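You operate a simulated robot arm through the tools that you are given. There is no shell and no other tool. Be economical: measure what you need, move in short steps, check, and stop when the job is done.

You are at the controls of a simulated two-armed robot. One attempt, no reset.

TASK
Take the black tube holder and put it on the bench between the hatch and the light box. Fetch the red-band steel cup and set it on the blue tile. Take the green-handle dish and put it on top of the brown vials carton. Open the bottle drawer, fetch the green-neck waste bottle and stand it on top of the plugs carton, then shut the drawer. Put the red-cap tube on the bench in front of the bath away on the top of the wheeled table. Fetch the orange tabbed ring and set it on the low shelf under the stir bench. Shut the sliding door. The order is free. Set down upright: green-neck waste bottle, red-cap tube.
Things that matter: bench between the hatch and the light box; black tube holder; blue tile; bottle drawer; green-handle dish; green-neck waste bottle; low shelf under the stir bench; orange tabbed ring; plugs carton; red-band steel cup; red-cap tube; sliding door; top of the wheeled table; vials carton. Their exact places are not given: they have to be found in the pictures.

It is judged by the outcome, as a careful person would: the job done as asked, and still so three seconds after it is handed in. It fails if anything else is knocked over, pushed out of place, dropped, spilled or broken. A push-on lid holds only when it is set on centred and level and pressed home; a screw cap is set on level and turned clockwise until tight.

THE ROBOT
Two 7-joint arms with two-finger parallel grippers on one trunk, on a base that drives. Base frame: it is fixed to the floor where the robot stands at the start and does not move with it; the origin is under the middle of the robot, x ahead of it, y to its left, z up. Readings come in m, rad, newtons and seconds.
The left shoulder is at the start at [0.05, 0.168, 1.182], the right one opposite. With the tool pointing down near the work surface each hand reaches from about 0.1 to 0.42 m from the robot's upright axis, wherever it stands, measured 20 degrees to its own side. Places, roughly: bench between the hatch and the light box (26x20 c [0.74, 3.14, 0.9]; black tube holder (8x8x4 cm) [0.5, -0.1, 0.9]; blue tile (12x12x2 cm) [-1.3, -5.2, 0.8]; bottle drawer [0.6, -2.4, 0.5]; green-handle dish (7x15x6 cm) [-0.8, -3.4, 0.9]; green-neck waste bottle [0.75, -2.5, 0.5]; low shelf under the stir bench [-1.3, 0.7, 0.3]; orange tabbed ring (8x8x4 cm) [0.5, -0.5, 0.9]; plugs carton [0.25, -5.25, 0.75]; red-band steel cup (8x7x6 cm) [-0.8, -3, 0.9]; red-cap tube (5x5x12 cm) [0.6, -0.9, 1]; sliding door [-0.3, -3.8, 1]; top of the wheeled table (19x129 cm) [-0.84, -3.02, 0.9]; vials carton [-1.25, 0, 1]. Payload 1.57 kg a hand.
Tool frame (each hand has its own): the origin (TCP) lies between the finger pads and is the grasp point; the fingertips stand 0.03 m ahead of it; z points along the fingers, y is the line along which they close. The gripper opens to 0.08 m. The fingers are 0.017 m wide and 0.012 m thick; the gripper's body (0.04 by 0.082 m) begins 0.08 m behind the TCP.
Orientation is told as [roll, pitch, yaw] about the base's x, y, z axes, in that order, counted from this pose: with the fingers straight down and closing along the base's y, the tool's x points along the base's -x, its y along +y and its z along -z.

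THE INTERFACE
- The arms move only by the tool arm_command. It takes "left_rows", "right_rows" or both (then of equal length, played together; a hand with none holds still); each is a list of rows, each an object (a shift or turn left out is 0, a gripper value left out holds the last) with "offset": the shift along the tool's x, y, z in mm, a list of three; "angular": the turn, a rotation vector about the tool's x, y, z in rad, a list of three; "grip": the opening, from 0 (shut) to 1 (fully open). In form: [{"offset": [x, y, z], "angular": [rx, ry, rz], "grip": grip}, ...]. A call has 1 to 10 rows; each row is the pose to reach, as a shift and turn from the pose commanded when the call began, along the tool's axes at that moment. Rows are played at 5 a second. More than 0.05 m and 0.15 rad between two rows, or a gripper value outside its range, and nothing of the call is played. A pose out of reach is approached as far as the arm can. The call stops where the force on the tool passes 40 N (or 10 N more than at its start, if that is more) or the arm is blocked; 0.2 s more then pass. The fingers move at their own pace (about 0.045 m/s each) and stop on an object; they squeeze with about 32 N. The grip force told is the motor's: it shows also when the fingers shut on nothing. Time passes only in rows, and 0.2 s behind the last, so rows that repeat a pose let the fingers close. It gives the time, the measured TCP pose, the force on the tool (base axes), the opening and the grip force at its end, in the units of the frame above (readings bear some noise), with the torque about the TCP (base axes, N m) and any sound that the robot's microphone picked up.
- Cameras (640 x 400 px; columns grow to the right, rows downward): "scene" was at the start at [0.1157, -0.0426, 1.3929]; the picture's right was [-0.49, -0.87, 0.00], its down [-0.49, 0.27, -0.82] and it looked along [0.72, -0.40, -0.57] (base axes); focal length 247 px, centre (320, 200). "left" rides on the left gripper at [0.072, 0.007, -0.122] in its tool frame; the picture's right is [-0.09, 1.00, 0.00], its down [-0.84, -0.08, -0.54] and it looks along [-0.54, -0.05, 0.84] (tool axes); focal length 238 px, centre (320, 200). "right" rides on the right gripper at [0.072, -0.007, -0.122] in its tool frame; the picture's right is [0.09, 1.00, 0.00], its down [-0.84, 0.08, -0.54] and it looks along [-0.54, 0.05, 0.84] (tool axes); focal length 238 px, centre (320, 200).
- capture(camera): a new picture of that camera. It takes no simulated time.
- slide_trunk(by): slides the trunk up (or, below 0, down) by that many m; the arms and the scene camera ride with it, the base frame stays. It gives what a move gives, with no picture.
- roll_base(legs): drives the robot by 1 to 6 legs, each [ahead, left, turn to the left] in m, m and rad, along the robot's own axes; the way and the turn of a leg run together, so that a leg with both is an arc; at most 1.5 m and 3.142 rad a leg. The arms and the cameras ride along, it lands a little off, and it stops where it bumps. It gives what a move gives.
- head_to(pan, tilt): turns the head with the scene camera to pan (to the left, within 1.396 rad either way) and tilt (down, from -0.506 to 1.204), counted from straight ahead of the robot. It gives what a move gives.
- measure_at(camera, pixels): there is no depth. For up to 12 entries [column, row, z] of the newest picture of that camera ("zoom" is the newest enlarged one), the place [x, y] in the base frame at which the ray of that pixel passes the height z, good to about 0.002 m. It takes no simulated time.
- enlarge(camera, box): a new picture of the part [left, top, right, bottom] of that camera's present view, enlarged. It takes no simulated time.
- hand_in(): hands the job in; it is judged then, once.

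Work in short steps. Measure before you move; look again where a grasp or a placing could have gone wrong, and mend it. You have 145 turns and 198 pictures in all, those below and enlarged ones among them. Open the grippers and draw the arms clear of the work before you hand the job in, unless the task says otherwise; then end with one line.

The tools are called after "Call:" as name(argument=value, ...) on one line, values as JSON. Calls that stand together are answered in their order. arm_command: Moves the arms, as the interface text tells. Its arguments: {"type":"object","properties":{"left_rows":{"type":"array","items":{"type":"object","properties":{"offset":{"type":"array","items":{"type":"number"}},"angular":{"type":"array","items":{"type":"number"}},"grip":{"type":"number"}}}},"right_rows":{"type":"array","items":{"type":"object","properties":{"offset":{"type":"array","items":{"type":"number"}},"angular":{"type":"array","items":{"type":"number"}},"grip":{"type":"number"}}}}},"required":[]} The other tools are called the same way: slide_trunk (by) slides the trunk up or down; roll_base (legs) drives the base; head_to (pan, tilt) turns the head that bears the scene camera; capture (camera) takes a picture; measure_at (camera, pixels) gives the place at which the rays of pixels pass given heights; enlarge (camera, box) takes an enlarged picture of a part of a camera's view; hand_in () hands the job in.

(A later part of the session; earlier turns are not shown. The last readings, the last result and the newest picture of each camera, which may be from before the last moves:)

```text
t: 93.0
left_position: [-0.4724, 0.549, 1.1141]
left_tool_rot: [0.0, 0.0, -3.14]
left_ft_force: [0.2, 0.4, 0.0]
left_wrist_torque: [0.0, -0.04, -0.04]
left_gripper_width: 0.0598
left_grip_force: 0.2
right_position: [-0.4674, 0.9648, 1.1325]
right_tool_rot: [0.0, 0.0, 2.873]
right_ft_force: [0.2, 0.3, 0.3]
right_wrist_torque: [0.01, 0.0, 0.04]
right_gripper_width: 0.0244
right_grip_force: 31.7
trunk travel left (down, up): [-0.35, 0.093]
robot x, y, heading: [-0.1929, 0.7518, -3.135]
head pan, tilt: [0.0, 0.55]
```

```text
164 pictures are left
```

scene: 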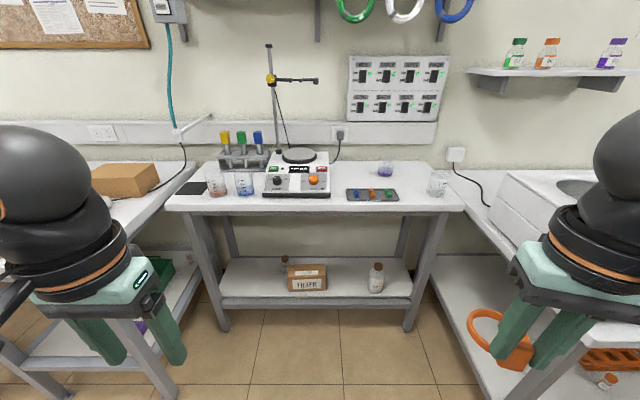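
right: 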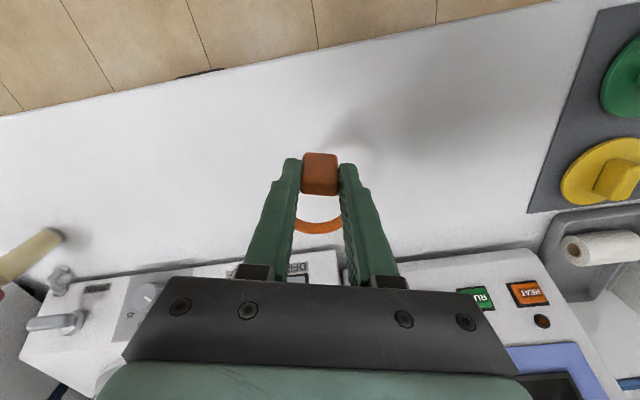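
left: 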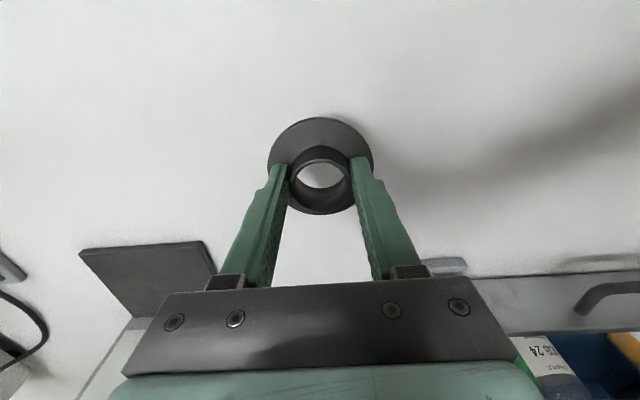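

The stir bench is straight ahead, with a low shelf holding a FILTER box and a bottle. I measure it.

Call:
measure_at(camera="scene", pixels=[[310, 208, 0.9], [170, 208, 0.9], [460, 208, 0.9], [345, 292, 0.3], [225, 296, 0.3], [410, 294, 0.3], [306, 290, 0.3], [376, 290, 0.3], [345, 258, 0.3], [310, 164, 0.9], [125, 195, 0.9]])

Call:
enlarge(camera="scene", box=[190, 190, 450, 340])

```text
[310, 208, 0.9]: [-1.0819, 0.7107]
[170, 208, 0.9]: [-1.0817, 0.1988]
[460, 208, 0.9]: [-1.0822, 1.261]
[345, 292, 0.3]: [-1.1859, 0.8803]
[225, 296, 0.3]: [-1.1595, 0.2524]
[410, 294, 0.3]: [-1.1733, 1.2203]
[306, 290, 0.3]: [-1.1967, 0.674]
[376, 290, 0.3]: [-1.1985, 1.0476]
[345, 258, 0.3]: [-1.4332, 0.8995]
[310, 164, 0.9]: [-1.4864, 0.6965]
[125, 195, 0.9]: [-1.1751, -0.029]
```

```text
2.46 times, centred on (320, 265) of scene
```

zoom: 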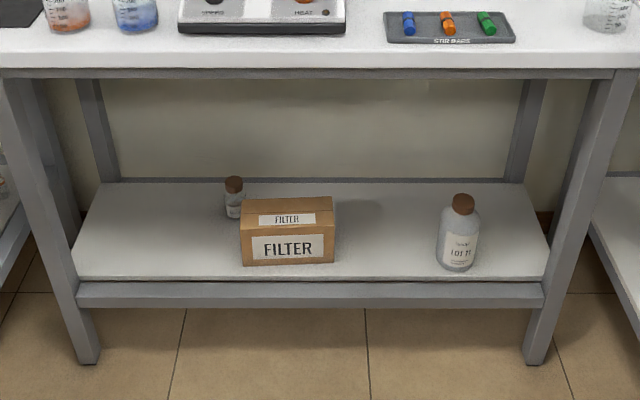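

Free spot on the shelf: y≈0.875, x≈-1.22 between box and bottle. I'll tilt the right hand forward 0.7 rad (fingers reaching under the bench top) and draw the left hand in.

Call:
arm_command(left_rows=[{"offset": [40, 10, 0], "grip": 0.3}, {"offset": [80, 20, 0]}, {"offset": [120, 30, -20]}, {"offset": [140, 40, -40]}], right_rows=[{"angular": [0, 0, -0.13]}, {"angular": [0, 0, -0.27]}, {"angular": [0, 0, -0.27]}, {"offset": [0, 0, 0], "angular": [0, 0, -0.27]}])

Call:
arm_command(right_rows=[{"angular": [0, -0.14, 0]}, {"angular": [0, -0.28, 0]}, {"angular": [0, -0.42, 0]}, {"angular": [0, -0.56, 0]}, {"angular": [0, -0.7, 0]}])

Call:
slide_trunk(by=-0.34)

Call:
capture(camera="scene")

Call:
capture(camera="right")

```text
t: 94.0
left_position: [-0.3407, 0.507, 1.1663]
left_tool_rot: [0.0, 0.002, -3.139]
left_ft_force: [-0.6, 0.3, -0.6]
left_wrist_torque: [0.0, 0.0, -0.02]
left_gripper_width: 0.0241
left_grip_force: 0.2
left hand out of reach, approached as far as the arm can: row 2, 3, 4
right_position: [-0.4674, 0.9656, 1.1337]
right_tool_rot: [-0.001, -0.001, -3.14]
right_ft_force: [0.5, 0.3, 0.1]
right_wrist_torque: [0.0, -0.01, 0.01]
right_gripper_width: 0.0242
right_grip_force: 32.4
trunk travel left (down, up): [-0.35, 0.093]
robot x, y, heading: [-0.1932, 0.7486, -3.143]
head pan, tilt: [0.0, 0.55]
```

```text
t: 95.2
left_position: [-0.34, 0.5088, 1.1666]
left_tool_rot: [0.0, 0.002, -3.139]
left_ft_force: [0.0, 0.0, 0.1]
left_wrist_torque: [0.02, -0.03, 0.03]
left_gripper_width: 0.0236
left_grip_force: 0.1
right_position: [-0.5142, 0.9572, 1.1906]
right_tool_rot: [-0.002, -0.702, -3.142]
right_ft_force: [-0.3, -0.1, -0.7]
right_wrist_torque: [-0.02, 0.01, 0.0]
right_gripper_width: 0.0241
right_grip_force: 32.1
right hand out of reach, approached as far as the arm can: row 3, 4, 5
trunk travel left (down, up): [-0.35, 0.093]
robot x, y, heading: [-0.1945, 0.749, -3.142]
head pan, tilt: [0.0, 0.55]
```

```text
t: 98.5
left_position: [-0.34, 0.5074, 0.8263]
left_tool_rot: [0.001, 0.002, -3.14]
left_ft_force: [0.3, 0.0, 0.1]
left_wrist_torque: [0.03, 0.02, 0.02]
left_gripper_width: 0.0243
left_grip_force: 0.0
right_position: [-0.5145, 0.957, 0.8512]
right_tool_rot: [-0.001, -0.701, -3.141]
right_ft_force: [0.3, -0.2, 0.1]
right_wrist_torque: [0.01, -0.01, -0.02]
right_gripper_width: 0.0241
right_grip_force: 32.1
trunk travel left (down, up): [-0.01, 0.433]
robot x, y, heading: [-0.1937, 0.7501, -3.141]
head pan, tilt: [0.0, 0.55]
```

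```text
162 pictures are left
```

scene: 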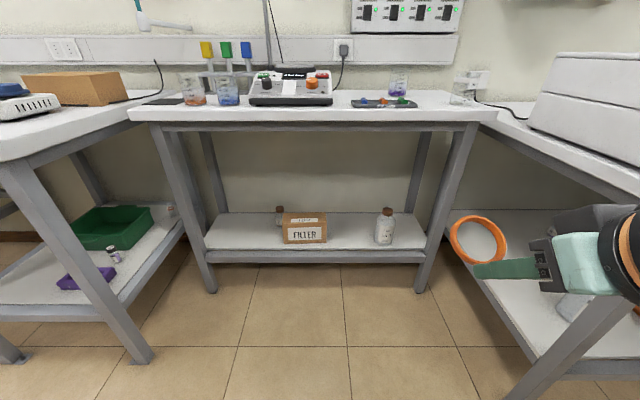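

```text
161 pictures are left
```

right: 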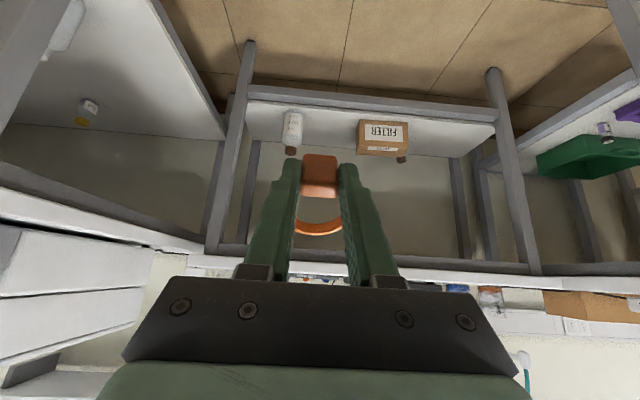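

Re-measure shelf edges and neighbouring legs from this lower view.

Call:
measure_at(camera="scene", pixels=[[145, 362, 0], [520, 398, 0], [212, 292, 0], [420, 292, 0], [290, 242, 0.3], [290, 242, 0.27], [326, 242, 0.3], [384, 243, 0.3], [315, 250, 0.3], [315, 250, 0.27], [310, 121, 0.9], [30, 158, 0.9]])

Call:
measure_at(camera="right", pixels=[[362, 122, 0.3], [408, 120, 0.3], [362, 122, 0.27], [408, 120, 0.27], [370, 102, 0.3], [370, 102, 0.27]])

Call:
enlarge(camera="scene", box=[190, 180, 450, 310])

```text
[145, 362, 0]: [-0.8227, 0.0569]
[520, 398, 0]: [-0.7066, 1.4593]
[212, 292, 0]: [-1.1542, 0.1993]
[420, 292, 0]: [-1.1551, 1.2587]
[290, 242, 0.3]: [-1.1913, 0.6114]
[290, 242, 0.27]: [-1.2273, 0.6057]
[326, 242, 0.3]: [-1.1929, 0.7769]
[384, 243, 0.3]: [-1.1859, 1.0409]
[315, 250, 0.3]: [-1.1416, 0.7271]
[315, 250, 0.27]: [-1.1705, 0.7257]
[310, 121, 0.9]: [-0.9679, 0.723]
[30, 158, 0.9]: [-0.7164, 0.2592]
```

```text
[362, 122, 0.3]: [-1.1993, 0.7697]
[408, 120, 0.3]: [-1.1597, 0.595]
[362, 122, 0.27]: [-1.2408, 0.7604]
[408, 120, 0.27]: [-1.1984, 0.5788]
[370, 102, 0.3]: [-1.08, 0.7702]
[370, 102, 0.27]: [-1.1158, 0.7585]
```

```text
2.46 times, centred on (320, 245) of scene
```

zoom: 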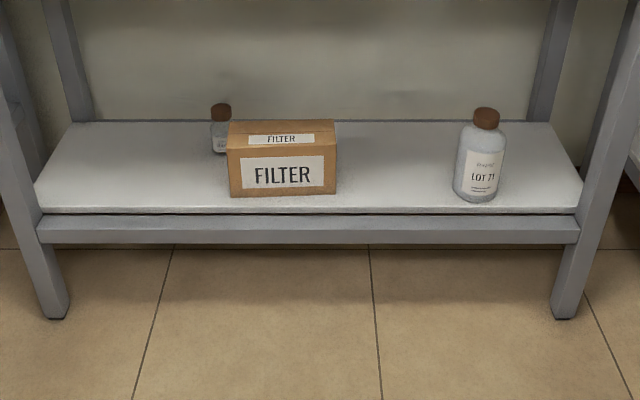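

Shelf z≈0.30, its edge x≈-1.15, bench top underside ≈0.85. I lower the right hand in the free aisle first.

Call:
arm_command(right_rows=[{"offset": [30, 0, 36]}, {"offset": [60, 0, 73]}, {"offset": [90, 0, 110]}, {"offset": [120, 0, 146]}, {"offset": [150, 0, 180]}, {"offset": [180, 0, 216]}, {"offset": [200, 0, 250]}, {"offset": [225, 0, 270]}])

Call:
roll_base(legs=[[0.32, 0, 0]])

Call:
head_to(pan=-0.5, tilt=0.75)

Call:
capture(camera="scene")

Call:
head_to(pan=0.7, tilt=0.6)

Call:
capture(camera="scene")

```text
t: 100.3
left_position: [-0.3394, 0.5082, 0.8261]
left_tool_rot: [0.0, 0.002, -3.14]
left_ft_force: [0.3, -0.5, 0.1]
left_wrist_torque: [0.01, -0.03, -0.03]
left_gripper_width: 0.024
left_grip_force: 0.2
right_position: [-0.5393, 0.9854, 0.5335]
right_tool_rot: [0.001, -0.699, -3.142]
right_ft_force: [0.4, -0.1, -0.5]
right_wrist_torque: [0.01, -0.01, 0.01]
right_gripper_width: 0.0242
right_grip_force: 31.5
right hand out of reach, approached as far as the arm can: row 1, 2, 3, 4, 5, 6, 7, 8
trunk travel left (down, up): [-0.01, 0.433]
robot x, y, heading: [-0.1945, 0.7485, -3.14]
head pan, tilt: [0.0, 0.55]
```

```text
t: 102.4
left_position: [-0.655, 0.5084, 0.8272]
left_tool_rot: [-0.001, 0.002, 3.14]
left_ft_force: [-0.4, 0.3, 0.9]
left_wrist_torque: [-0.04, 0.01, -0.01]
left_gripper_width: 0.0237
left_grip_force: 0.1
right_position: [-0.8532, 0.986, 0.5332]
right_tool_rot: [0.002, -0.698, 3.139]
right_ft_force: [0.1, -0.9, -0.5]
right_wrist_torque: [0.01, 0.0, 0.01]
right_gripper_width: 0.0243
right_grip_force: 31.8
trunk travel left (down, up): [-0.01, 0.433]
robot x, y, heading: [-0.5077, 0.7519, 3.139]
head pan, tilt: [0.0, 0.55]
```

```text
t: 103.3
left_position: [-0.6544, 0.5087, 0.826]
left_tool_rot: [0.0, 0.001, 3.14]
left_ft_force: [-0.8, 0.9, -0.6]
left_wrist_torque: [0.01, -0.03, 0.01]
left_gripper_width: 0.0238
left_grip_force: 0.0
right_position: [-0.8534, 0.9854, 0.5324]
right_tool_rot: [0.001, -0.699, 3.139]
right_ft_force: [0.1, -0.6, 0.9]
right_wrist_torque: [-0.01, -0.02, -0.01]
right_gripper_width: 0.0244
right_grip_force: 31.9
trunk travel left (down, up): [-0.01, 0.433]
robot x, y, heading: [-0.5049, 0.7481, 3.142]
head pan, tilt: [-0.499, 0.75]
```

```text
159 pictures are left
```

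scene: 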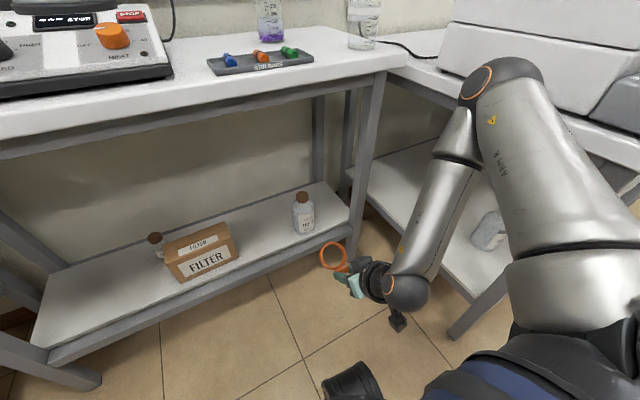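

```text
t: 104.7
left_position: [-0.6544, 0.5081, 0.8269]
left_tool_rot: [0.0, 0.002, 3.142]
left_ft_force: [-0.8, 0.2, 0.4]
left_wrist_torque: [0.0, 0.02, 0.0]
left_gripper_width: 0.0242
left_grip_force: 0.0
right_position: [-0.8532, 0.9862, 0.5333]
right_tool_rot: [0.003, -0.699, 3.14]
right_ft_force: [0.6, 0.2, -0.1]
right_wrist_torque: [0.01, -0.01, 0.0]
right_gripper_width: 0.0242
right_grip_force: 31.9
trunk travel left (down, up): [-0.01, 0.433]
robot x, y, heading: [-0.5072, 0.7505, 3.141]
head pan, tilt: [0.7, 0.6]
```

```text
158 pictures are left
```

scene: 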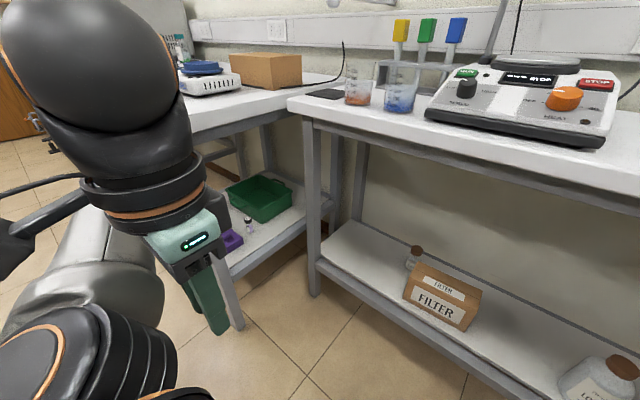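

The right elbow sits at bench-top height and would meet the stir bench. I raise the trunk 0.2 m so the arm straightens downward, and lower the hand.

Call:
slide_trunk(by=0.2)

Call:
arm_command(right_rows=[{"offset": [28, 12, 33]}, {"offset": [56, 24, 66]}, {"offset": [84, 36, 99]}, {"offset": [112, 48, 132]}, {"offset": [140, 60, 165]}, {"offset": [165, 72, 198]}, {"offset": [190, 84, 226]}, {"offset": [213, 96, 252]}])

Call:
head_to(pan=-0.6, tilt=0.9)

Call:
capture(camera="scene")

```text
t: 106.9
left_position: [-0.6558, 0.509, 1.0271]
left_tool_rot: [-0.001, 0.0, 3.142]
left_ft_force: [0.7, -0.5, 0.0]
left_wrist_torque: [-0.02, 0.01, 0.04]
left_gripper_width: 0.0239
left_grip_force: 0.0
right_position: [-0.854, 0.9863, 0.7329]
right_tool_rot: [0.002, -0.698, 3.14]
right_ft_force: [-0.8, 0.1, 0.3]
right_wrist_torque: [0.0, -0.01, 0.03]
right_gripper_width: 0.0243
right_grip_force: 32.4
trunk travel left (down, up): [-0.21, 0.233]
robot x, y, heading: [-0.5114, 0.7489, 3.137]
head pan, tilt: [0.7, 0.6]
```

```text
t: 108.7
left_position: [-0.6544, 0.5088, 1.0273]
left_tool_rot: [0.001, 0.002, 3.143]
left_ft_force: [-0.2, -0.9, -0.6]
left_wrist_torque: [-0.04, -0.04, 0.04]
left_gripper_width: 0.0239
left_grip_force: 0.1
right_position: [-0.8767, 1.0159, 0.7098]
right_tool_rot: [0.003, -0.698, 3.14]
right_ft_force: [-0.1, 0.0, -0.7]
right_wrist_torque: [-0.04, -0.03, 0.0]
right_gripper_width: 0.0245
right_grip_force: 32.1
right hand out of reach, approached as far as the arm can: row 1, 2, 3, 4, 5, 6, 7, 8
trunk travel left (down, up): [-0.21, 0.233]
robot x, y, heading: [-0.5098, 0.7495, 3.138]
head pan, tilt: [0.7, 0.6]
```

```text
t: 110.2
left_position: [-0.6552, 0.5078, 1.0264]
left_tool_rot: [-0.001, 0.002, 3.142]
left_ft_force: [0.4, -0.6, -0.2]
left_wrist_torque: [-0.01, -0.01, 0.0]
left_gripper_width: 0.0238
left_grip_force: 0.1
right_position: [-0.8765, 1.0161, 0.7097]
right_tool_rot: [0.001, -0.697, 3.139]
right_ft_force: [0.4, -0.5, 0.6]
right_wrist_torque: [0.01, -0.01, 0.03]
right_gripper_width: 0.0242
right_grip_force: 31.9
trunk travel left (down, up): [-0.21, 0.233]
robot x, y, heading: [-0.5058, 0.7476, 3.137]
head pan, tilt: [-0.6, 0.901]
```

```text
157 pictures are left
```

scene: 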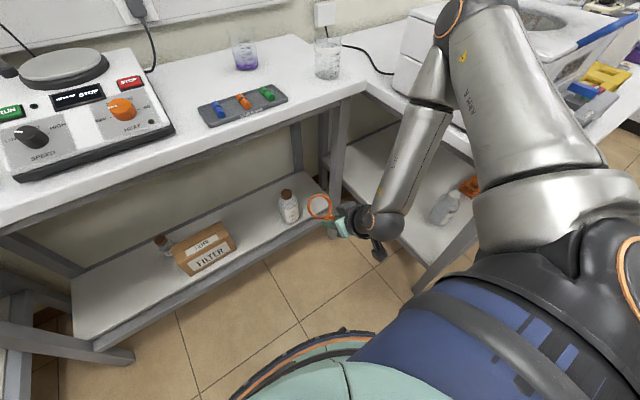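

Limits of the tilted wrist stop the arm. I test with less tilt to see what becomes reachable.

Call:
arm_command(right_rows=[{"angular": [0, 0.14, 0]}, {"angular": [0, 0.28, 0]}, {"angular": [0, 0.4, 0]}, {"angular": [0, 0.4, 0]}])

```text
t: 111.2
left_position: [-0.6548, 0.5095, 1.028]
left_tool_rot: [0.0, 0.001, 3.142]
left_ft_force: [0.3, 0.6, -1.1]
left_wrist_torque: [-0.02, 0.02, -0.05]
left_gripper_width: 0.024
left_grip_force: 0.0
right_position: [-0.8802, 1.0159, 0.7064]
right_tool_rot: [0.003, -0.298, 3.142]
right_ft_force: [-0.2, -0.9, -0.3]
right_wrist_torque: [0.0, 0.01, -0.03]
right_gripper_width: 0.0245
right_grip_force: 32.5
trunk travel left (down, up): [-0.21, 0.233]
robot x, y, heading: [-0.5084, 0.7489, 3.138]
head pan, tilt: [-0.6, 0.901]
```

Now tilt 0.30. Try lowering 0.25 m.

Call:
arm_command(right_rows=[{"offset": [14, 8, 45]}, {"offset": [28, 16, 90]}, {"offset": [42, 24, 135]}, {"offset": [56, 32, 180]}, {"offset": [74, 40, 226]}])

Call:
capture(camera="scene")

```text
t: 112.4
left_position: [-0.6545, 0.5086, 1.0265]
left_tool_rot: [-0.001, 0.003, 3.143]
left_ft_force: [0.3, -0.3, 0.1]
left_wrist_torque: [0.01, -0.03, 0.02]
left_gripper_width: 0.0238
left_grip_force: 0.0
right_position: [-0.8715, 1.0288, 0.6594]
right_tool_rot: [0.003, -0.299, 3.138]
right_ft_force: [-0.6, -0.4, 0.0]
right_wrist_torque: [0.02, 0.01, 0.01]
right_gripper_width: 0.0246
right_grip_force: 31.9
right hand out of reach, approached as far as the arm can: row 1, 2, 3, 4, 5
trunk travel left (down, up): [-0.21, 0.233]
robot x, y, heading: [-0.5102, 0.7466, 3.141]
head pan, tilt: [-0.6, 0.901]
```

```text
156 pictures are left
```

scene: 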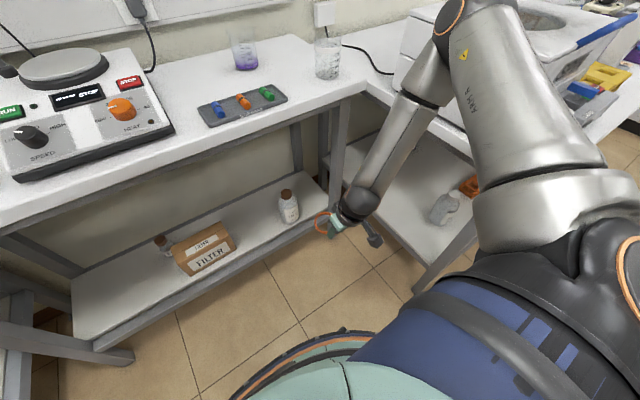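

The limit seems geometric: the hand must hang under the elbow, farther to the right. I try moving outward and down.

Call:
arm_command(right_rows=[{"offset": [5, -25, 20]}, {"offset": [10, -50, 45]}, {"offset": [20, -75, 75]}, {"offset": [30, -100, 105]}, {"offset": [40, -120, 140]}, {"offset": [50, -130, 175]}, {"offset": [60, -140, 210]}])

Call:
capture(camera="scene")

```text
t: 114.0
left_position: [-0.6554, 0.5084, 1.0265]
left_tool_rot: [0.001, 0.002, 3.143]
left_ft_force: [-0.7, -1.3, 0.3]
left_wrist_torque: [0.02, -0.01, -0.04]
left_gripper_width: 0.0243
left_grip_force: 0.1
right_position: [-0.8443, 1.1841, 0.6121]
right_tool_rot: [0.003, -0.299, 3.142]
right_ft_force: [-0.1, 0.6, -0.9]
right_wrist_torque: [0.0, 0.01, 0.0]
right_gripper_width: 0.0243
right_grip_force: 32.1
right hand out of reach, approached as far as the arm can: row 1, 2, 3, 4, 5, 6, 7
trunk travel left (down, up): [-0.21, 0.233]
robot x, y, heading: [-0.5093, 0.7525, 3.138]
head pan, tilt: [-0.6, 0.901]
```

```text
155 pictures are left
```

scene: 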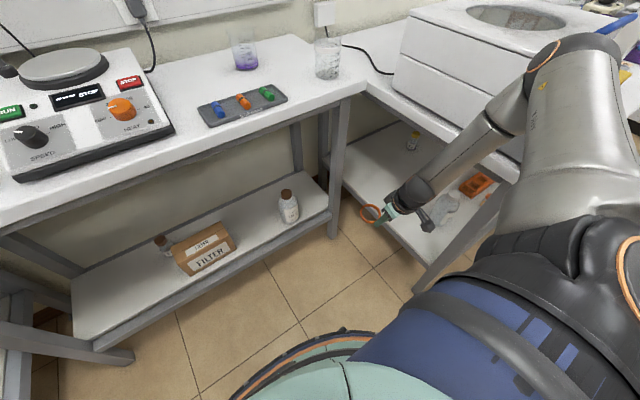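

Outward helps. I back away from the benches, lower the trunk fully and test how low the hand can really get.

Call:
roll_base(legs=[[-0.35, 0, 0]])

Call:
slide_trunk(by=-0.21)

Call:
arm_command(right_rows=[{"offset": [8, 0, 25]}, {"offset": [-20, 0, 60]}, {"offset": [-50, 0, 90]}, {"offset": [-80, 0, 110]}])

Call:
capture(camera="scene")

```text
t: 116.3
left_position: [-0.3004, 0.508, 1.0266]
left_tool_rot: [0.0, 0.002, 3.138]
left_ft_force: [0.2, -1.1, -0.1]
left_wrist_torque: [0.02, 0.0, 0.01]
left_gripper_width: 0.0239
left_grip_force: 0.1
right_position: [-0.4883, 1.1858, 0.6131]
right_tool_rot: [0.002, -0.298, 3.139]
right_ft_force: [0.0, -0.3, 0.0]
right_wrist_torque: [0.02, -0.03, 0.01]
right_gripper_width: 0.0242
right_grip_force: 32.4
trunk travel left (down, up): [-0.21, 0.233]
robot x, y, heading: [-0.1518, 0.7519, 3.142]
head pan, tilt: [-0.6, 0.901]
```

```text
t: 118.5
left_position: [-0.3005, 0.5071, 0.8175]
left_tool_rot: [0.001, 0.002, 3.139]
left_ft_force: [0.7, -0.4, 0.0]
left_wrist_torque: [0.0, 0.01, 0.02]
left_gripper_width: 0.0241
left_grip_force: 0.0
right_position: [-0.488, 1.1851, 0.4032]
right_tool_rot: [0.001, -0.299, 3.137]
right_ft_force: [1.1, -0.2, -0.1]
right_wrist_torque: [-0.03, 0.0, -0.02]
right_gripper_width: 0.0245
right_grip_force: 32.3
trunk travel left (down, up): [0.0, 0.443]
robot x, y, heading: [-0.1539, 0.7511, 3.141]
head pan, tilt: [-0.6, 0.901]
```

```text
t: 119.5
left_position: [-0.2999, 0.5076, 0.8176]
left_tool_rot: [0.0, 0.002, 3.14]
left_ft_force: [0.0, 0.0, 0.7]
left_wrist_torque: [-0.03, 0.0, 0.0]
left_gripper_width: 0.0241
left_grip_force: 0.1
right_position: [-0.5462, 1.1956, 0.4225]
right_tool_rot: [0.003, -0.298, 3.138]
right_ft_force: [0.5, -0.4, 0.0]
right_wrist_torque: [-0.01, -0.03, 0.01]
right_gripper_width: 0.0243
right_grip_force: 31.8
right hand out of reach, approached as far as the arm can: row 1, 2, 3, 4
trunk travel left (down, up): [0.0, 0.443]
robot x, y, heading: [-0.1522, 0.7459, 3.138]
head pan, tilt: [-0.6, 0.901]
```

```text
154 pictures are left
```

scene: 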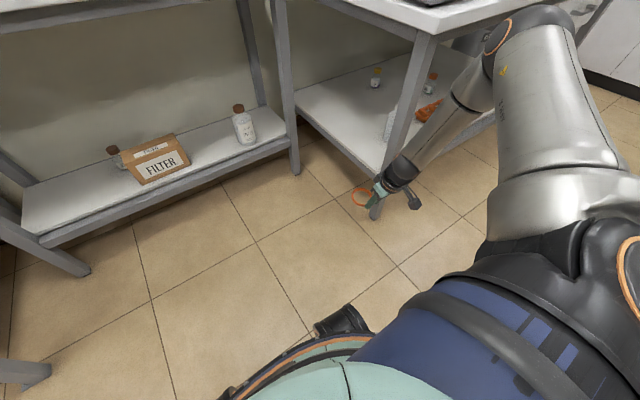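

Upper arm stays about horizontal. I test reaching farther ahead with more tilt (a stretched arm should let the elbow drop).

Call:
arm_command(right_rows=[{"offset": [-30, 0, 9], "angular": [0, -0.13, 0]}, {"offset": [-60, 0, 18], "angular": [0, -0.26, 0]}, {"offset": [-90, 0, 27], "angular": [0, -0.4, 0]}, {"offset": [-120, 0, 36], "angular": [0, -0.5, 0]}, {"offset": [-150, 0, 46], "angular": [0, -0.6, 0]}, {"offset": [-180, 20, 56], "angular": [0, -0.7, 0]}])

Call:
capture(camera="scene")

```text
t: 120.9
left_position: [-0.2991, 0.5072, 0.817]
left_tool_rot: [-0.001, 0.001, 3.138]
left_ft_force: [0.2, -0.1, 1.0]
left_wrist_torque: [0.0, 0.0, -0.03]
left_gripper_width: 0.0241
left_grip_force: 0.2
right_position: [-0.6768, 1.1993, 0.5144]
right_tool_rot: [0.007, -0.997, 3.135]
right_ft_force: [-0.5, 0.1, 0.4]
right_wrist_torque: [-0.01, -0.01, 0.0]
right_gripper_width: 0.0241
right_grip_force: 31.8
right hand out of reach, approached as far as the arm can: row 1, 2, 3, 4, 5, 6
trunk travel left (down, up): [0.0, 0.443]
robot x, y, heading: [-0.1568, 0.7487, 3.143]
head pan, tilt: [-0.6, 0.901]
```

```text
153 pictures are left
```

scene: 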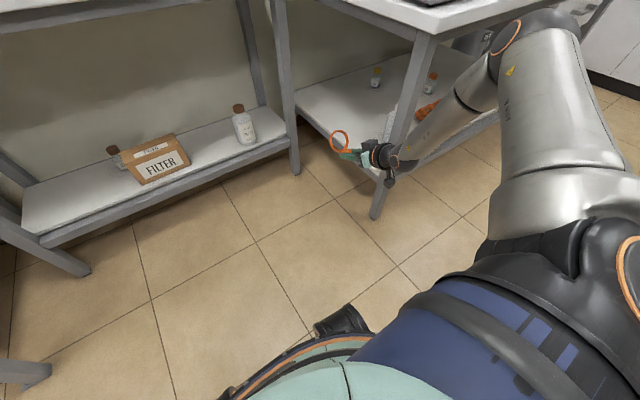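

I probe the lowest reachable spot with the tool vertical, closer under the elbow.

Call:
arm_command(right_rows=[{"offset": [36, 0, -14], "angular": [0, 0.14, 0]}, {"offset": [72, 0, -28], "angular": [0, 0.28, 0]}, {"offset": [108, 0, -42], "angular": [0, 0.42, 0]}, {"offset": [144, 0, -56], "angular": [0, 0.56, 0]}, {"offset": [180, 0, -70], "angular": [0, 0.7, 0]}, {"offset": [216, 0, -84], "angular": [0, 0.84, 0]}, {"offset": [253, 0, -99], "angular": [0, 0.97, 0]}, {"offset": [270, 0, -88], "angular": [0, 0.97, 0]}])

Call:
capture(camera="scene")

```text
t: 122.7
left_position: [-0.2993, 0.5089, 0.8181]
left_tool_rot: [0.001, 0.0, 3.138]
left_ft_force: [0.0, 0.2, 1.1]
left_wrist_torque: [-0.06, 0.07, 0.01]
left_gripper_width: 0.0241
left_grip_force: 0.0
right_position: [-0.4291, 1.2417, 0.3882]
right_tool_rot: [-0.002, -0.038, 3.138]
right_ft_force: [-1.2, 0.2, 0.3]
right_wrist_torque: [-0.01, -0.06, 0.02]
right_gripper_width: 0.0242
right_grip_force: 31.8
right hand out of reach, approached as far as the arm can: row 5, 6, 7, 8
trunk travel left (down, up): [0.0, 0.443]
robot x, y, heading: [-0.1582, 0.7467, 3.139]
head pan, tilt: [-0.6, 0.901]
```

```text
152 pictures are left
```

scene: 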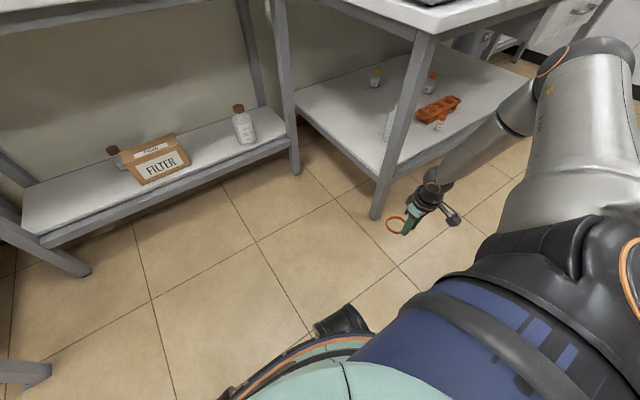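

Outward keeps lowering. Try farther outward and down.

Call:
arm_command(right_rows=[{"offset": [0, -30, 10]}, {"offset": [0, -60, 20]}, {"offset": [0, -90, 40]}, {"offset": [0, -120, 60]}])

Call:
head_to(pan=-1.1, tilt=0.8)

Call:
capture(camera="scene")

```text
t: 123.7
left_position: [-0.2993, 0.5081, 0.8166]
left_tool_rot: [-0.002, 0.003, 3.139]
left_ft_force: [0.2, 0.0, 0.2]
left_wrist_torque: [-0.01, 0.0, 0.0]
left_gripper_width: 0.0242
left_grip_force: 0.1
right_position: [-0.4069, 1.3406, 0.3872]
right_tool_rot: [0.002, -0.029, 3.137]
right_ft_force: [0.0, 0.3, -1.1]
right_wrist_torque: [0.01, 0.0, 0.03]
right_gripper_width: 0.0242
right_grip_force: 31.8
right hand out of reach, approached as far as the arm can: row 1, 2, 3, 4
trunk travel left (down, up): [0.0, 0.443]
robot x, y, heading: [-0.1572, 0.7478, 3.136]
head pan, tilt: [-0.6, 0.901]
```

```text
t: 124.7
left_position: [-0.3002, 0.5074, 0.816]
left_tool_rot: [-0.001, 0.001, 3.138]
left_ft_force: [-0.4, -0.4, 0.4]
left_wrist_torque: [0.01, 0.01, 0.0]
left_gripper_width: 0.0238
left_grip_force: 0.1
right_position: [-0.4067, 1.3399, 0.3867]
right_tool_rot: [0.001, -0.027, 3.136]
right_ft_force: [-0.5, 0.3, -0.1]
right_wrist_torque: [0.02, 0.01, 0.03]
right_gripper_width: 0.0245
right_grip_force: 32.5
trunk travel left (down, up): [0.0, 0.443]
robot x, y, heading: [-0.1544, 0.7484, 3.139]
head pan, tilt: [-1.1, 0.799]
```

```text
151 pictures are left
```

scene: 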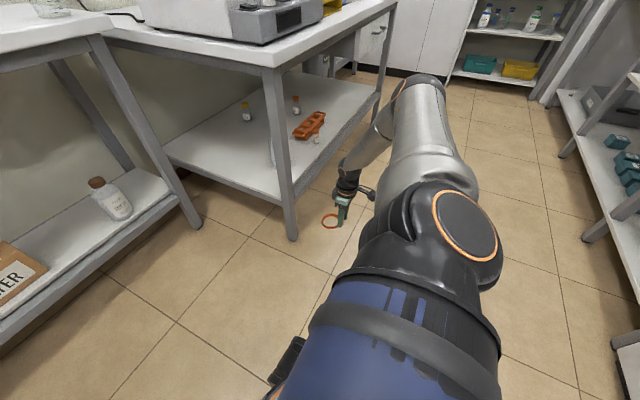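

The floor of reach is TCP z≈0.39. I'll turn the robot 0.6 rad left so that the arm reaches radially toward the shelf, then adjust the hand: yaw +0.6 and tilt outward.

Call:
roll_base(legs=[[0, 0, 0.6]])

Call:
arm_command(right_rows=[{"offset": [-20, 10, 0], "angular": [0, 0, 0.14]}, {"offset": [-45, 25, 0], "angular": [0, 0, 0.28]}, {"offset": [-70, 40, 0], "angular": [0, 0, 0.42]}, {"offset": [-90, 55, 0], "angular": [0, 0, 0.56]}, {"offset": [-110, 70, 0], "angular": [0, 0, 0.6]}])

Call:
arm_command(right_rows=[{"offset": [-20, 0, 0], "angular": [0, -0.12, 0]}, {"offset": [-40, 0, 0], "angular": [0, -0.24, 0]}, {"offset": [-60, 0, 0], "angular": [0, -0.36, 0]}, {"offset": [-80, 0, 0], "angular": [0, -0.44, 0]}])

Call:
head_to(pan=-0.8, tilt=0.8)

Call:
capture(camera="scene")

```text
t: 126.7
left_position: [-0.1412, 0.4673, 0.816]
left_tool_rot: [0.0, 0.001, -2.554]
left_ft_force: [0.2, -0.7, 0.8]
left_wrist_torque: [-0.02, 0.06, -0.01]
left_gripper_width: 0.0241
left_grip_force: 0.0
right_position: [-0.6924, 1.0993, 0.3854]
right_tool_rot: [0.002, -0.027, -2.553]
right_ft_force: [0.4, -0.4, -1.2]
right_wrist_torque: [0.0, -0.03, 0.03]
right_gripper_width: 0.0242
right_grip_force: 31.9
trunk travel left (down, up): [0.0, 0.443]
robot x, y, heading: [-0.1549, 0.7466, -2.554]
head pan, tilt: [-1.1, 0.799]
```

```text
t: 127.9
left_position: [-0.1409, 0.4667, 0.8169]
left_tool_rot: [0.0, 0.002, -2.553]
left_ft_force: [1.3, 0.0, 0.3]
left_wrist_torque: [-0.01, 0.04, 0.01]
left_gripper_width: 0.0239
left_grip_force: 0.0
right_position: [-0.7279, 0.9862, 0.4206]
right_tool_rot: [0.015, -0.023, 3.127]
right_ft_force: [0.7, -0.1, -0.8]
right_wrist_torque: [0.0, -0.01, 0.0]
right_gripper_width: 0.0241
right_grip_force: 32.0
right hand out of reach, approached as far as the arm can: row 1, 2, 3, 4, 5
trunk travel left (down, up): [0.0, 0.443]
robot x, y, heading: [-0.1538, 0.7476, -2.562]
head pan, tilt: [-1.1, 0.799]
```

```text
t: 128.9
left_position: [-0.1402, 0.4665, 0.816]
left_tool_rot: [-0.001, 0.002, -2.553]
left_ft_force: [0.5, 0.1, -0.5]
left_wrist_torque: [-0.04, 0.0, 0.0]
left_gripper_width: 0.024
left_grip_force: 0.0
right_position: [-0.8043, 0.9894, 0.4349]
right_tool_rot: [0.017, -0.456, 3.121]
right_ft_force: [0.9, 0.1, 1.0]
right_wrist_torque: [0.02, -0.01, 0.0]
right_gripper_width: 0.0245
right_grip_force: 32.1
right hand out of reach, approached as far as the arm can: row 2, 3, 4
trunk travel left (down, up): [0.0, 0.443]
robot x, y, heading: [-0.1536, 0.7475, -2.553]
head pan, tilt: [-1.1, 0.799]
```

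```text
t: 129.7
left_position: [-0.1396, 0.4661, 0.8163]
left_tool_rot: [0.0, 0.001, -2.553]
left_ft_force: [0.4, -0.6, 1.4]
left_wrist_torque: [0.01, -0.01, 0.01]
left_gripper_width: 0.0239
left_grip_force: 0.0
right_position: [-0.8022, 0.9894, 0.4335]
right_tool_rot: [0.016, -0.454, 3.121]
right_ft_force: [-0.2, -0.3, -0.4]
right_wrist_torque: [-0.02, 0.02, 0.0]
right_gripper_width: 0.0243
right_grip_force: 32.1
trunk travel left (down, up): [0.0, 0.443]
robot x, y, heading: [-0.1495, 0.7507, -2.549]
head pan, tilt: [-0.799, 0.799]
```

```text
150 pictures are left
```

scene: 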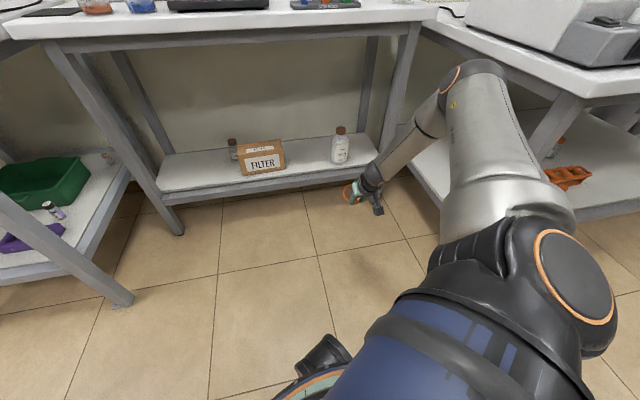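

Elbow is about 0.1 m to +y of the hand; moving the hand +y should let it sink. I try that.

Call:
arm_command(right_rows=[{"offset": [4, -25, 8]}, {"offset": [8, -50, 16]}, {"offset": [12, -75, 25]}, {"offset": [20, -90, 40]}])

Call:
capture(camera="scene")

Call:
capture(camera="right")

```text
t: 130.7
left_position: [-0.1411, 0.4674, 0.815]
left_tool_rot: [0.0, 0.003, -2.553]
left_ft_force: [0.1, -0.1, -0.4]
left_wrist_torque: [-0.03, 0.02, 0.01]
left_gripper_width: 0.0239
left_grip_force: 0.0
right_position: [-0.7887, 1.0832, 0.4145]
right_tool_rot: [0.019, -0.462, 3.122]
right_ft_force: [-0.3, -1.8, 0.0]
right_wrist_torque: [-0.02, -0.05, -0.01]
right_gripper_width: 0.0243
right_grip_force: 31.9
right hand out of reach, approached as far as the arm can: row 1, 2, 3, 4
trunk travel left (down, up): [0.0, 0.443]
robot x, y, heading: [-0.1496, 0.7541, -2.553]
head pan, tilt: [-0.799, 0.799]
```

```text
149 pictures are left
```

scene: 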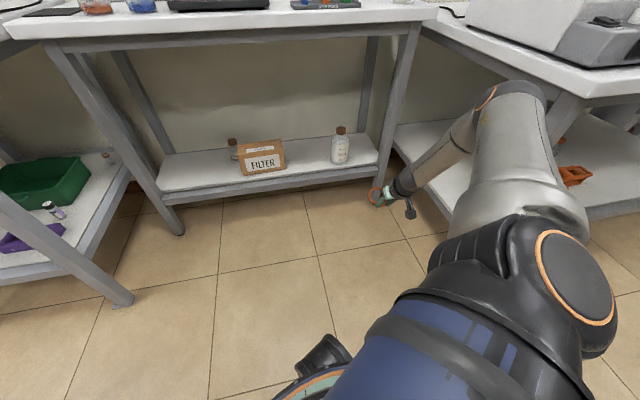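

```text
148 pictures are left
```

right: 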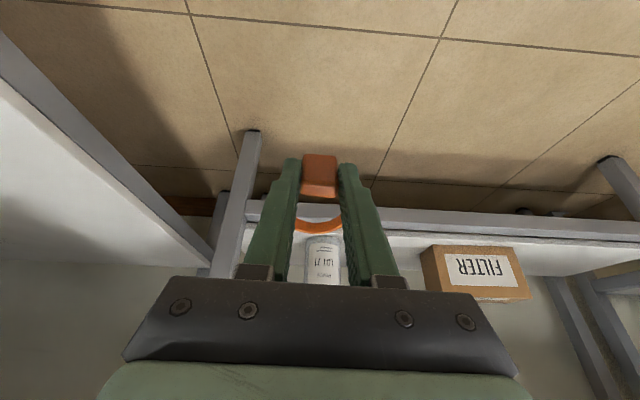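

The hand now reaches 0.18 m beyond the elbow at z 0.41. I shift the robot in -y first, then half of the way in -x, and check.

Call:
roll_base(legs=[[0.1154, 0.173, 0], [0.166, -0.111, 0]])

Call:
capture(camera="scene")

Call:
capture(camera="right")

```text
t: 134.1
left_position: [-0.3415, 0.2567, 0.8175]
left_tool_rot: [0.0, 0.002, -2.554]
left_ft_force: [0.9, -0.7, -0.1]
left_wrist_torque: [-0.04, 0.01, 0.03]
left_gripper_width: 0.0236
left_grip_force: 0.1
right_position: [-0.99, 0.8715, 0.414]
right_tool_rot: [0.019, -0.463, 3.123]
right_ft_force: [0.4, 0.0, 0.2]
right_wrist_torque: [0.01, -0.02, 0.01]
right_gripper_width: 0.0243
right_grip_force: 32.4
trunk travel left (down, up): [0.0, 0.443]
robot x, y, heading: [-0.352, 0.5391, -2.552]
head pan, tilt: [-0.799, 0.799]
```

```text
147 pictures are left
```

scene: 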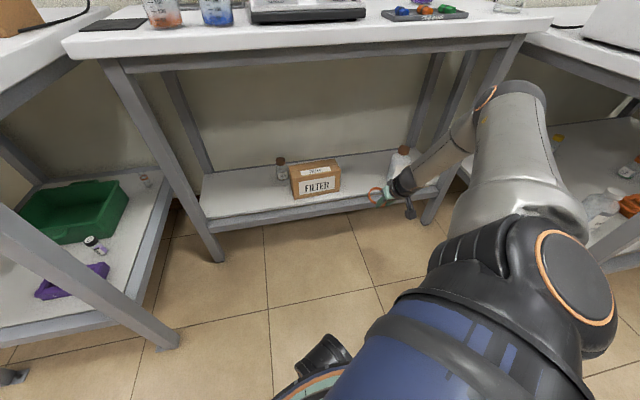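

```text
146 pictures are left
```

right: 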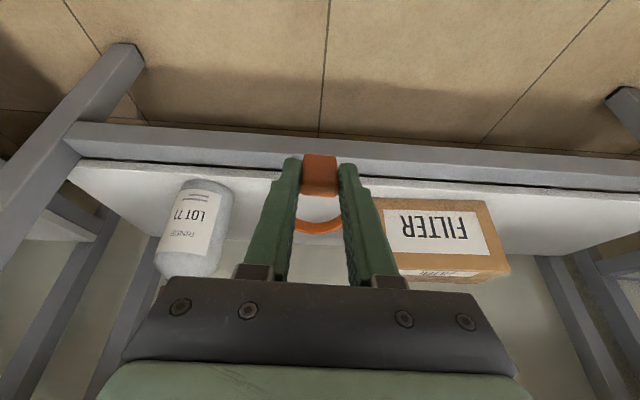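

Gap between bottle and box is visible. Measure its sides.

Call:
measure_at(camera="right", pixels=[[375, 198, 0.3], [232, 190, 0.3], [183, 185, 0.3], [300, 165, 0.3], [300, 176, 0.3], [480, 202, 0.3]])

Call:
measure_at(camera="scene", pixels=[[292, 203, 0.3], [340, 196, 0.3], [270, 215, 0.3], [395, 168, 0.3], [300, 70, 0.88], [300, 58, 0.9]])

```text
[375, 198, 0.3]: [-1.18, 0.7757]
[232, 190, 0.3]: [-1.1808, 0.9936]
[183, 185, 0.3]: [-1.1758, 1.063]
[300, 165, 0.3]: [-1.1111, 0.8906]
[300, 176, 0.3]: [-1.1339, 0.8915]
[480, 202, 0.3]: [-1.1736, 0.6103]
```

```text
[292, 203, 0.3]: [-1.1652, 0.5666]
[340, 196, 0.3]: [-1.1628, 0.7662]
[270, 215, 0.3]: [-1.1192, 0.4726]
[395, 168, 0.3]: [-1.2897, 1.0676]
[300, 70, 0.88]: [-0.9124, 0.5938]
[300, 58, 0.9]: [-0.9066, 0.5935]
```

Gap centre y=0.885, shelf edge x≈-1.13. Drive the remaining 0.205 m in.

Call:
roll_base(legs=[[0.163, -0.1246, 0]])

Call:
capture(camera="scene")

Call:
capture(camera="right")

```text
t: 135.8
left_position: [-0.545, 0.2691, 0.8175]
left_tool_rot: [0.0, 0.001, -2.553]
left_ft_force: [0.2, 1.3, -0.9]
left_wrist_torque: [0.0, 0.0, 0.0]
left_gripper_width: 0.0238
left_grip_force: 0.1
right_position: [-1.1926, 0.8847, 0.4141]
right_tool_rot: [0.02, -0.462, 3.122]
right_ft_force: [-0.5, 0.4, -0.6]
right_wrist_torque: [0.02, -0.02, -0.01]
right_gripper_width: 0.0241
right_grip_force: 31.9
trunk travel left (down, up): [0.0, 0.443]
robot x, y, heading: [-0.5522, 0.5492, -2.551]
head pan, tilt: [-0.799, 0.799]
```

```text
145 pictures are left
```

scene: 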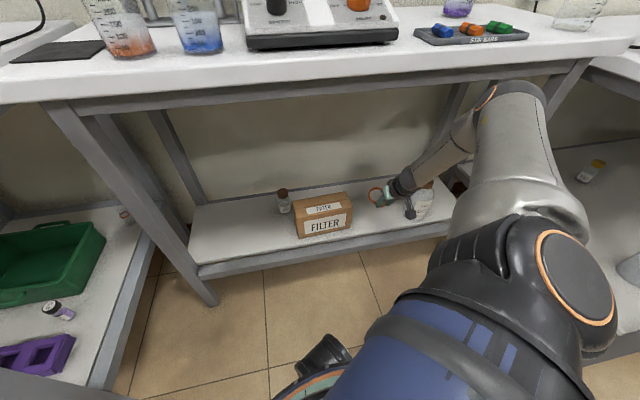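

```text
144 pictures are left
```

right: 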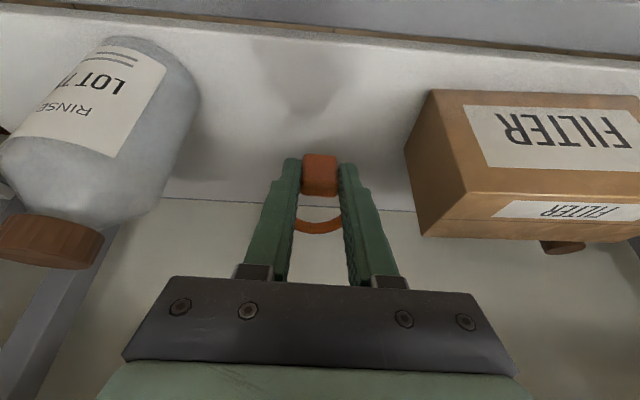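

Over the shelf now (shadow at (290,100)). I un-tilt partly and sink as far as the arm allows to shorten the drop.

Call:
arm_command(right_rows=[{"offset": [10, 0, 6], "angular": [0, 0.08, 0]}, {"offset": [20, 0, 12], "angular": [0, 0.16, 0]}, {"offset": [31, 0, 18], "angular": [0, 0.22, 0]}])

Call:
capture(camera="right")

Call:
capture(camera="scene")

```text
t: 136.6
left_position: [-0.5433, 0.2692, 0.8156]
left_tool_rot: [-0.001, 0.002, -2.552]
left_ft_force: [0.2, -0.4, 0.6]
left_wrist_torque: [0.04, 0.02, -0.01]
left_gripper_width: 0.024
left_grip_force: 0.0
right_position: [-1.1712, 0.8818, 0.4087]
right_tool_rot: [0.037, -0.284, 3.127]
right_ft_force: [0.3, -0.6, -0.1]
right_wrist_torque: [0.0, 0.02, -0.02]
right_gripper_width: 0.0242
right_grip_force: 31.7
right hand out of reach, approached as far as the arm can: row 1, 2, 3
trunk travel left (down, up): [0.0, 0.443]
robot x, y, heading: [-0.5552, 0.551, -2.556]
head pan, tilt: [-0.799, 0.799]
```

```text
143 pictures are left
```

right: 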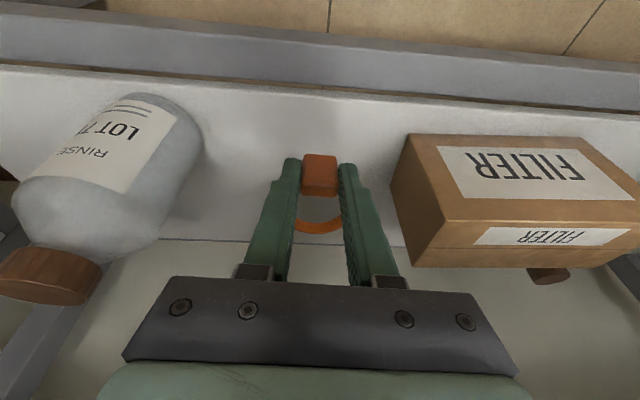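

```text
142 pictures are left
```

scene: 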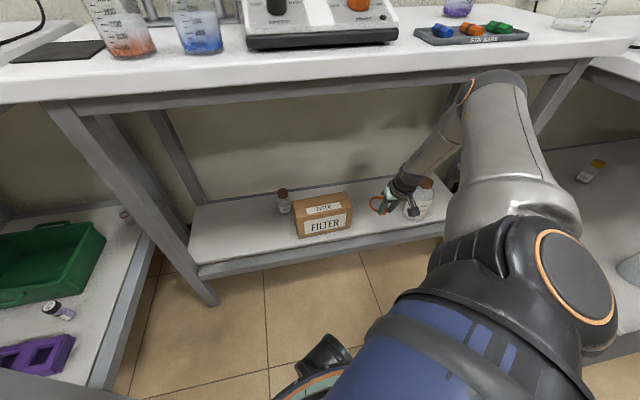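

Little gained; I return to the 0.46 tilt (x≈-1.195) so the ring centre lies well inside the shelf, and check before release.

Call:
arm_command(right_rows=[{"offset": [-8, 0, 0], "angular": [0, -0.08, 0]}, {"offset": [-20, 0, 4], "angular": [0, -0.16, 0]}, {"offset": [-28, 0, 8], "angular": [0, -0.16, 0]}])

Call:
capture(camera="right")

```text
t: 137.4
left_position: [-0.5444, 0.2698, 0.8174]
left_tool_rot: [-0.001, 0.0, -2.552]
left_ft_force: [-0.7, 0.6, 0.6]
left_wrist_torque: [-0.01, 0.0, 0.0]
left_gripper_width: 0.024
left_grip_force: 0.0
right_position: [-1.1939, 0.8838, 0.4165]
right_tool_rot: [0.02, -0.403, 3.124]
right_ft_force: [-1.1, -0.2, -0.3]
right_wrist_torque: [-0.03, -0.01, 0.0]
right_gripper_width: 0.0243
right_grip_force: 31.7
right hand out of reach, approached as far as the arm can: row 2, 3
trunk travel left (down, up): [0.0, 0.443]
robot x, y, heading: [-0.5572, 0.5534, -2.555]
head pan, tilt: [-0.799, 0.799]
```

```text
141 pictures are left
```

right: 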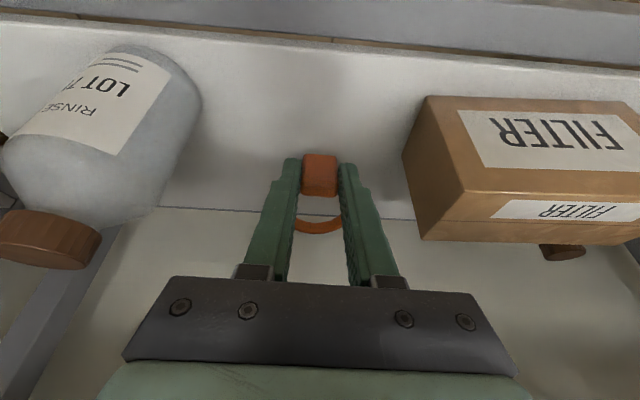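

Release here over the free patch.

Call:
arm_command(right_rows=[{"grip": 0.6}, {"grip": 0.6}, {"grip": 0.6}, {"grip": 0.6}, {"grip": 0.6}])

Call:
capture(camera="right")

Call:
capture(camera="scene")

```text
t: 138.6
left_position: [-0.5453, 0.2689, 0.8168]
left_tool_rot: [-0.002, 0.002, -2.552]
left_ft_force: [0.1, -0.1, -0.6]
left_wrist_torque: [0.01, 0.02, 0.01]
left_gripper_width: 0.0239
left_grip_force: 0.1
right_position: [-1.1933, 0.8837, 0.4164]
right_tool_rot: [0.018, -0.403, 3.124]
right_ft_force: [0.7, 0.1, 0.4]
right_wrist_torque: [-0.03, 0.02, 0.06]
right_gripper_width: 0.0478
right_grip_force: 0.0
trunk travel left (down, up): [0.0, 0.443]
robot x, y, heading: [-0.5568, 0.5519, -2.554]
head pan, tilt: [-0.799, 0.799]
```

```text
140 pictures are left
```

right: 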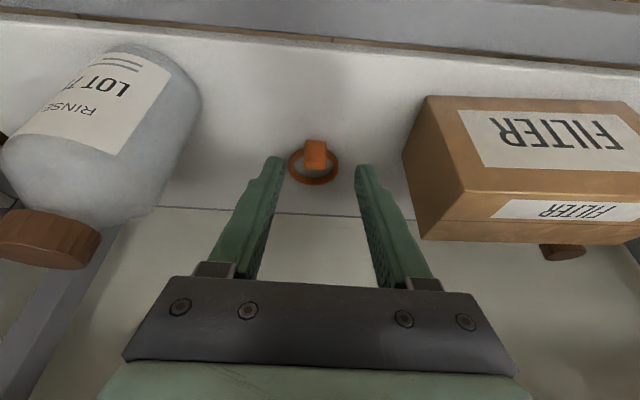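

```text
139 pictures are left
```

scene: 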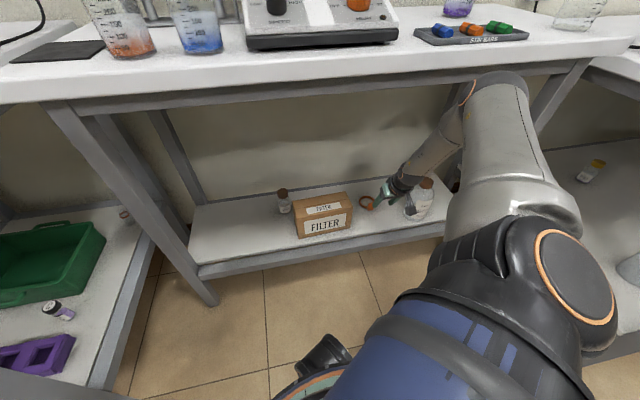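

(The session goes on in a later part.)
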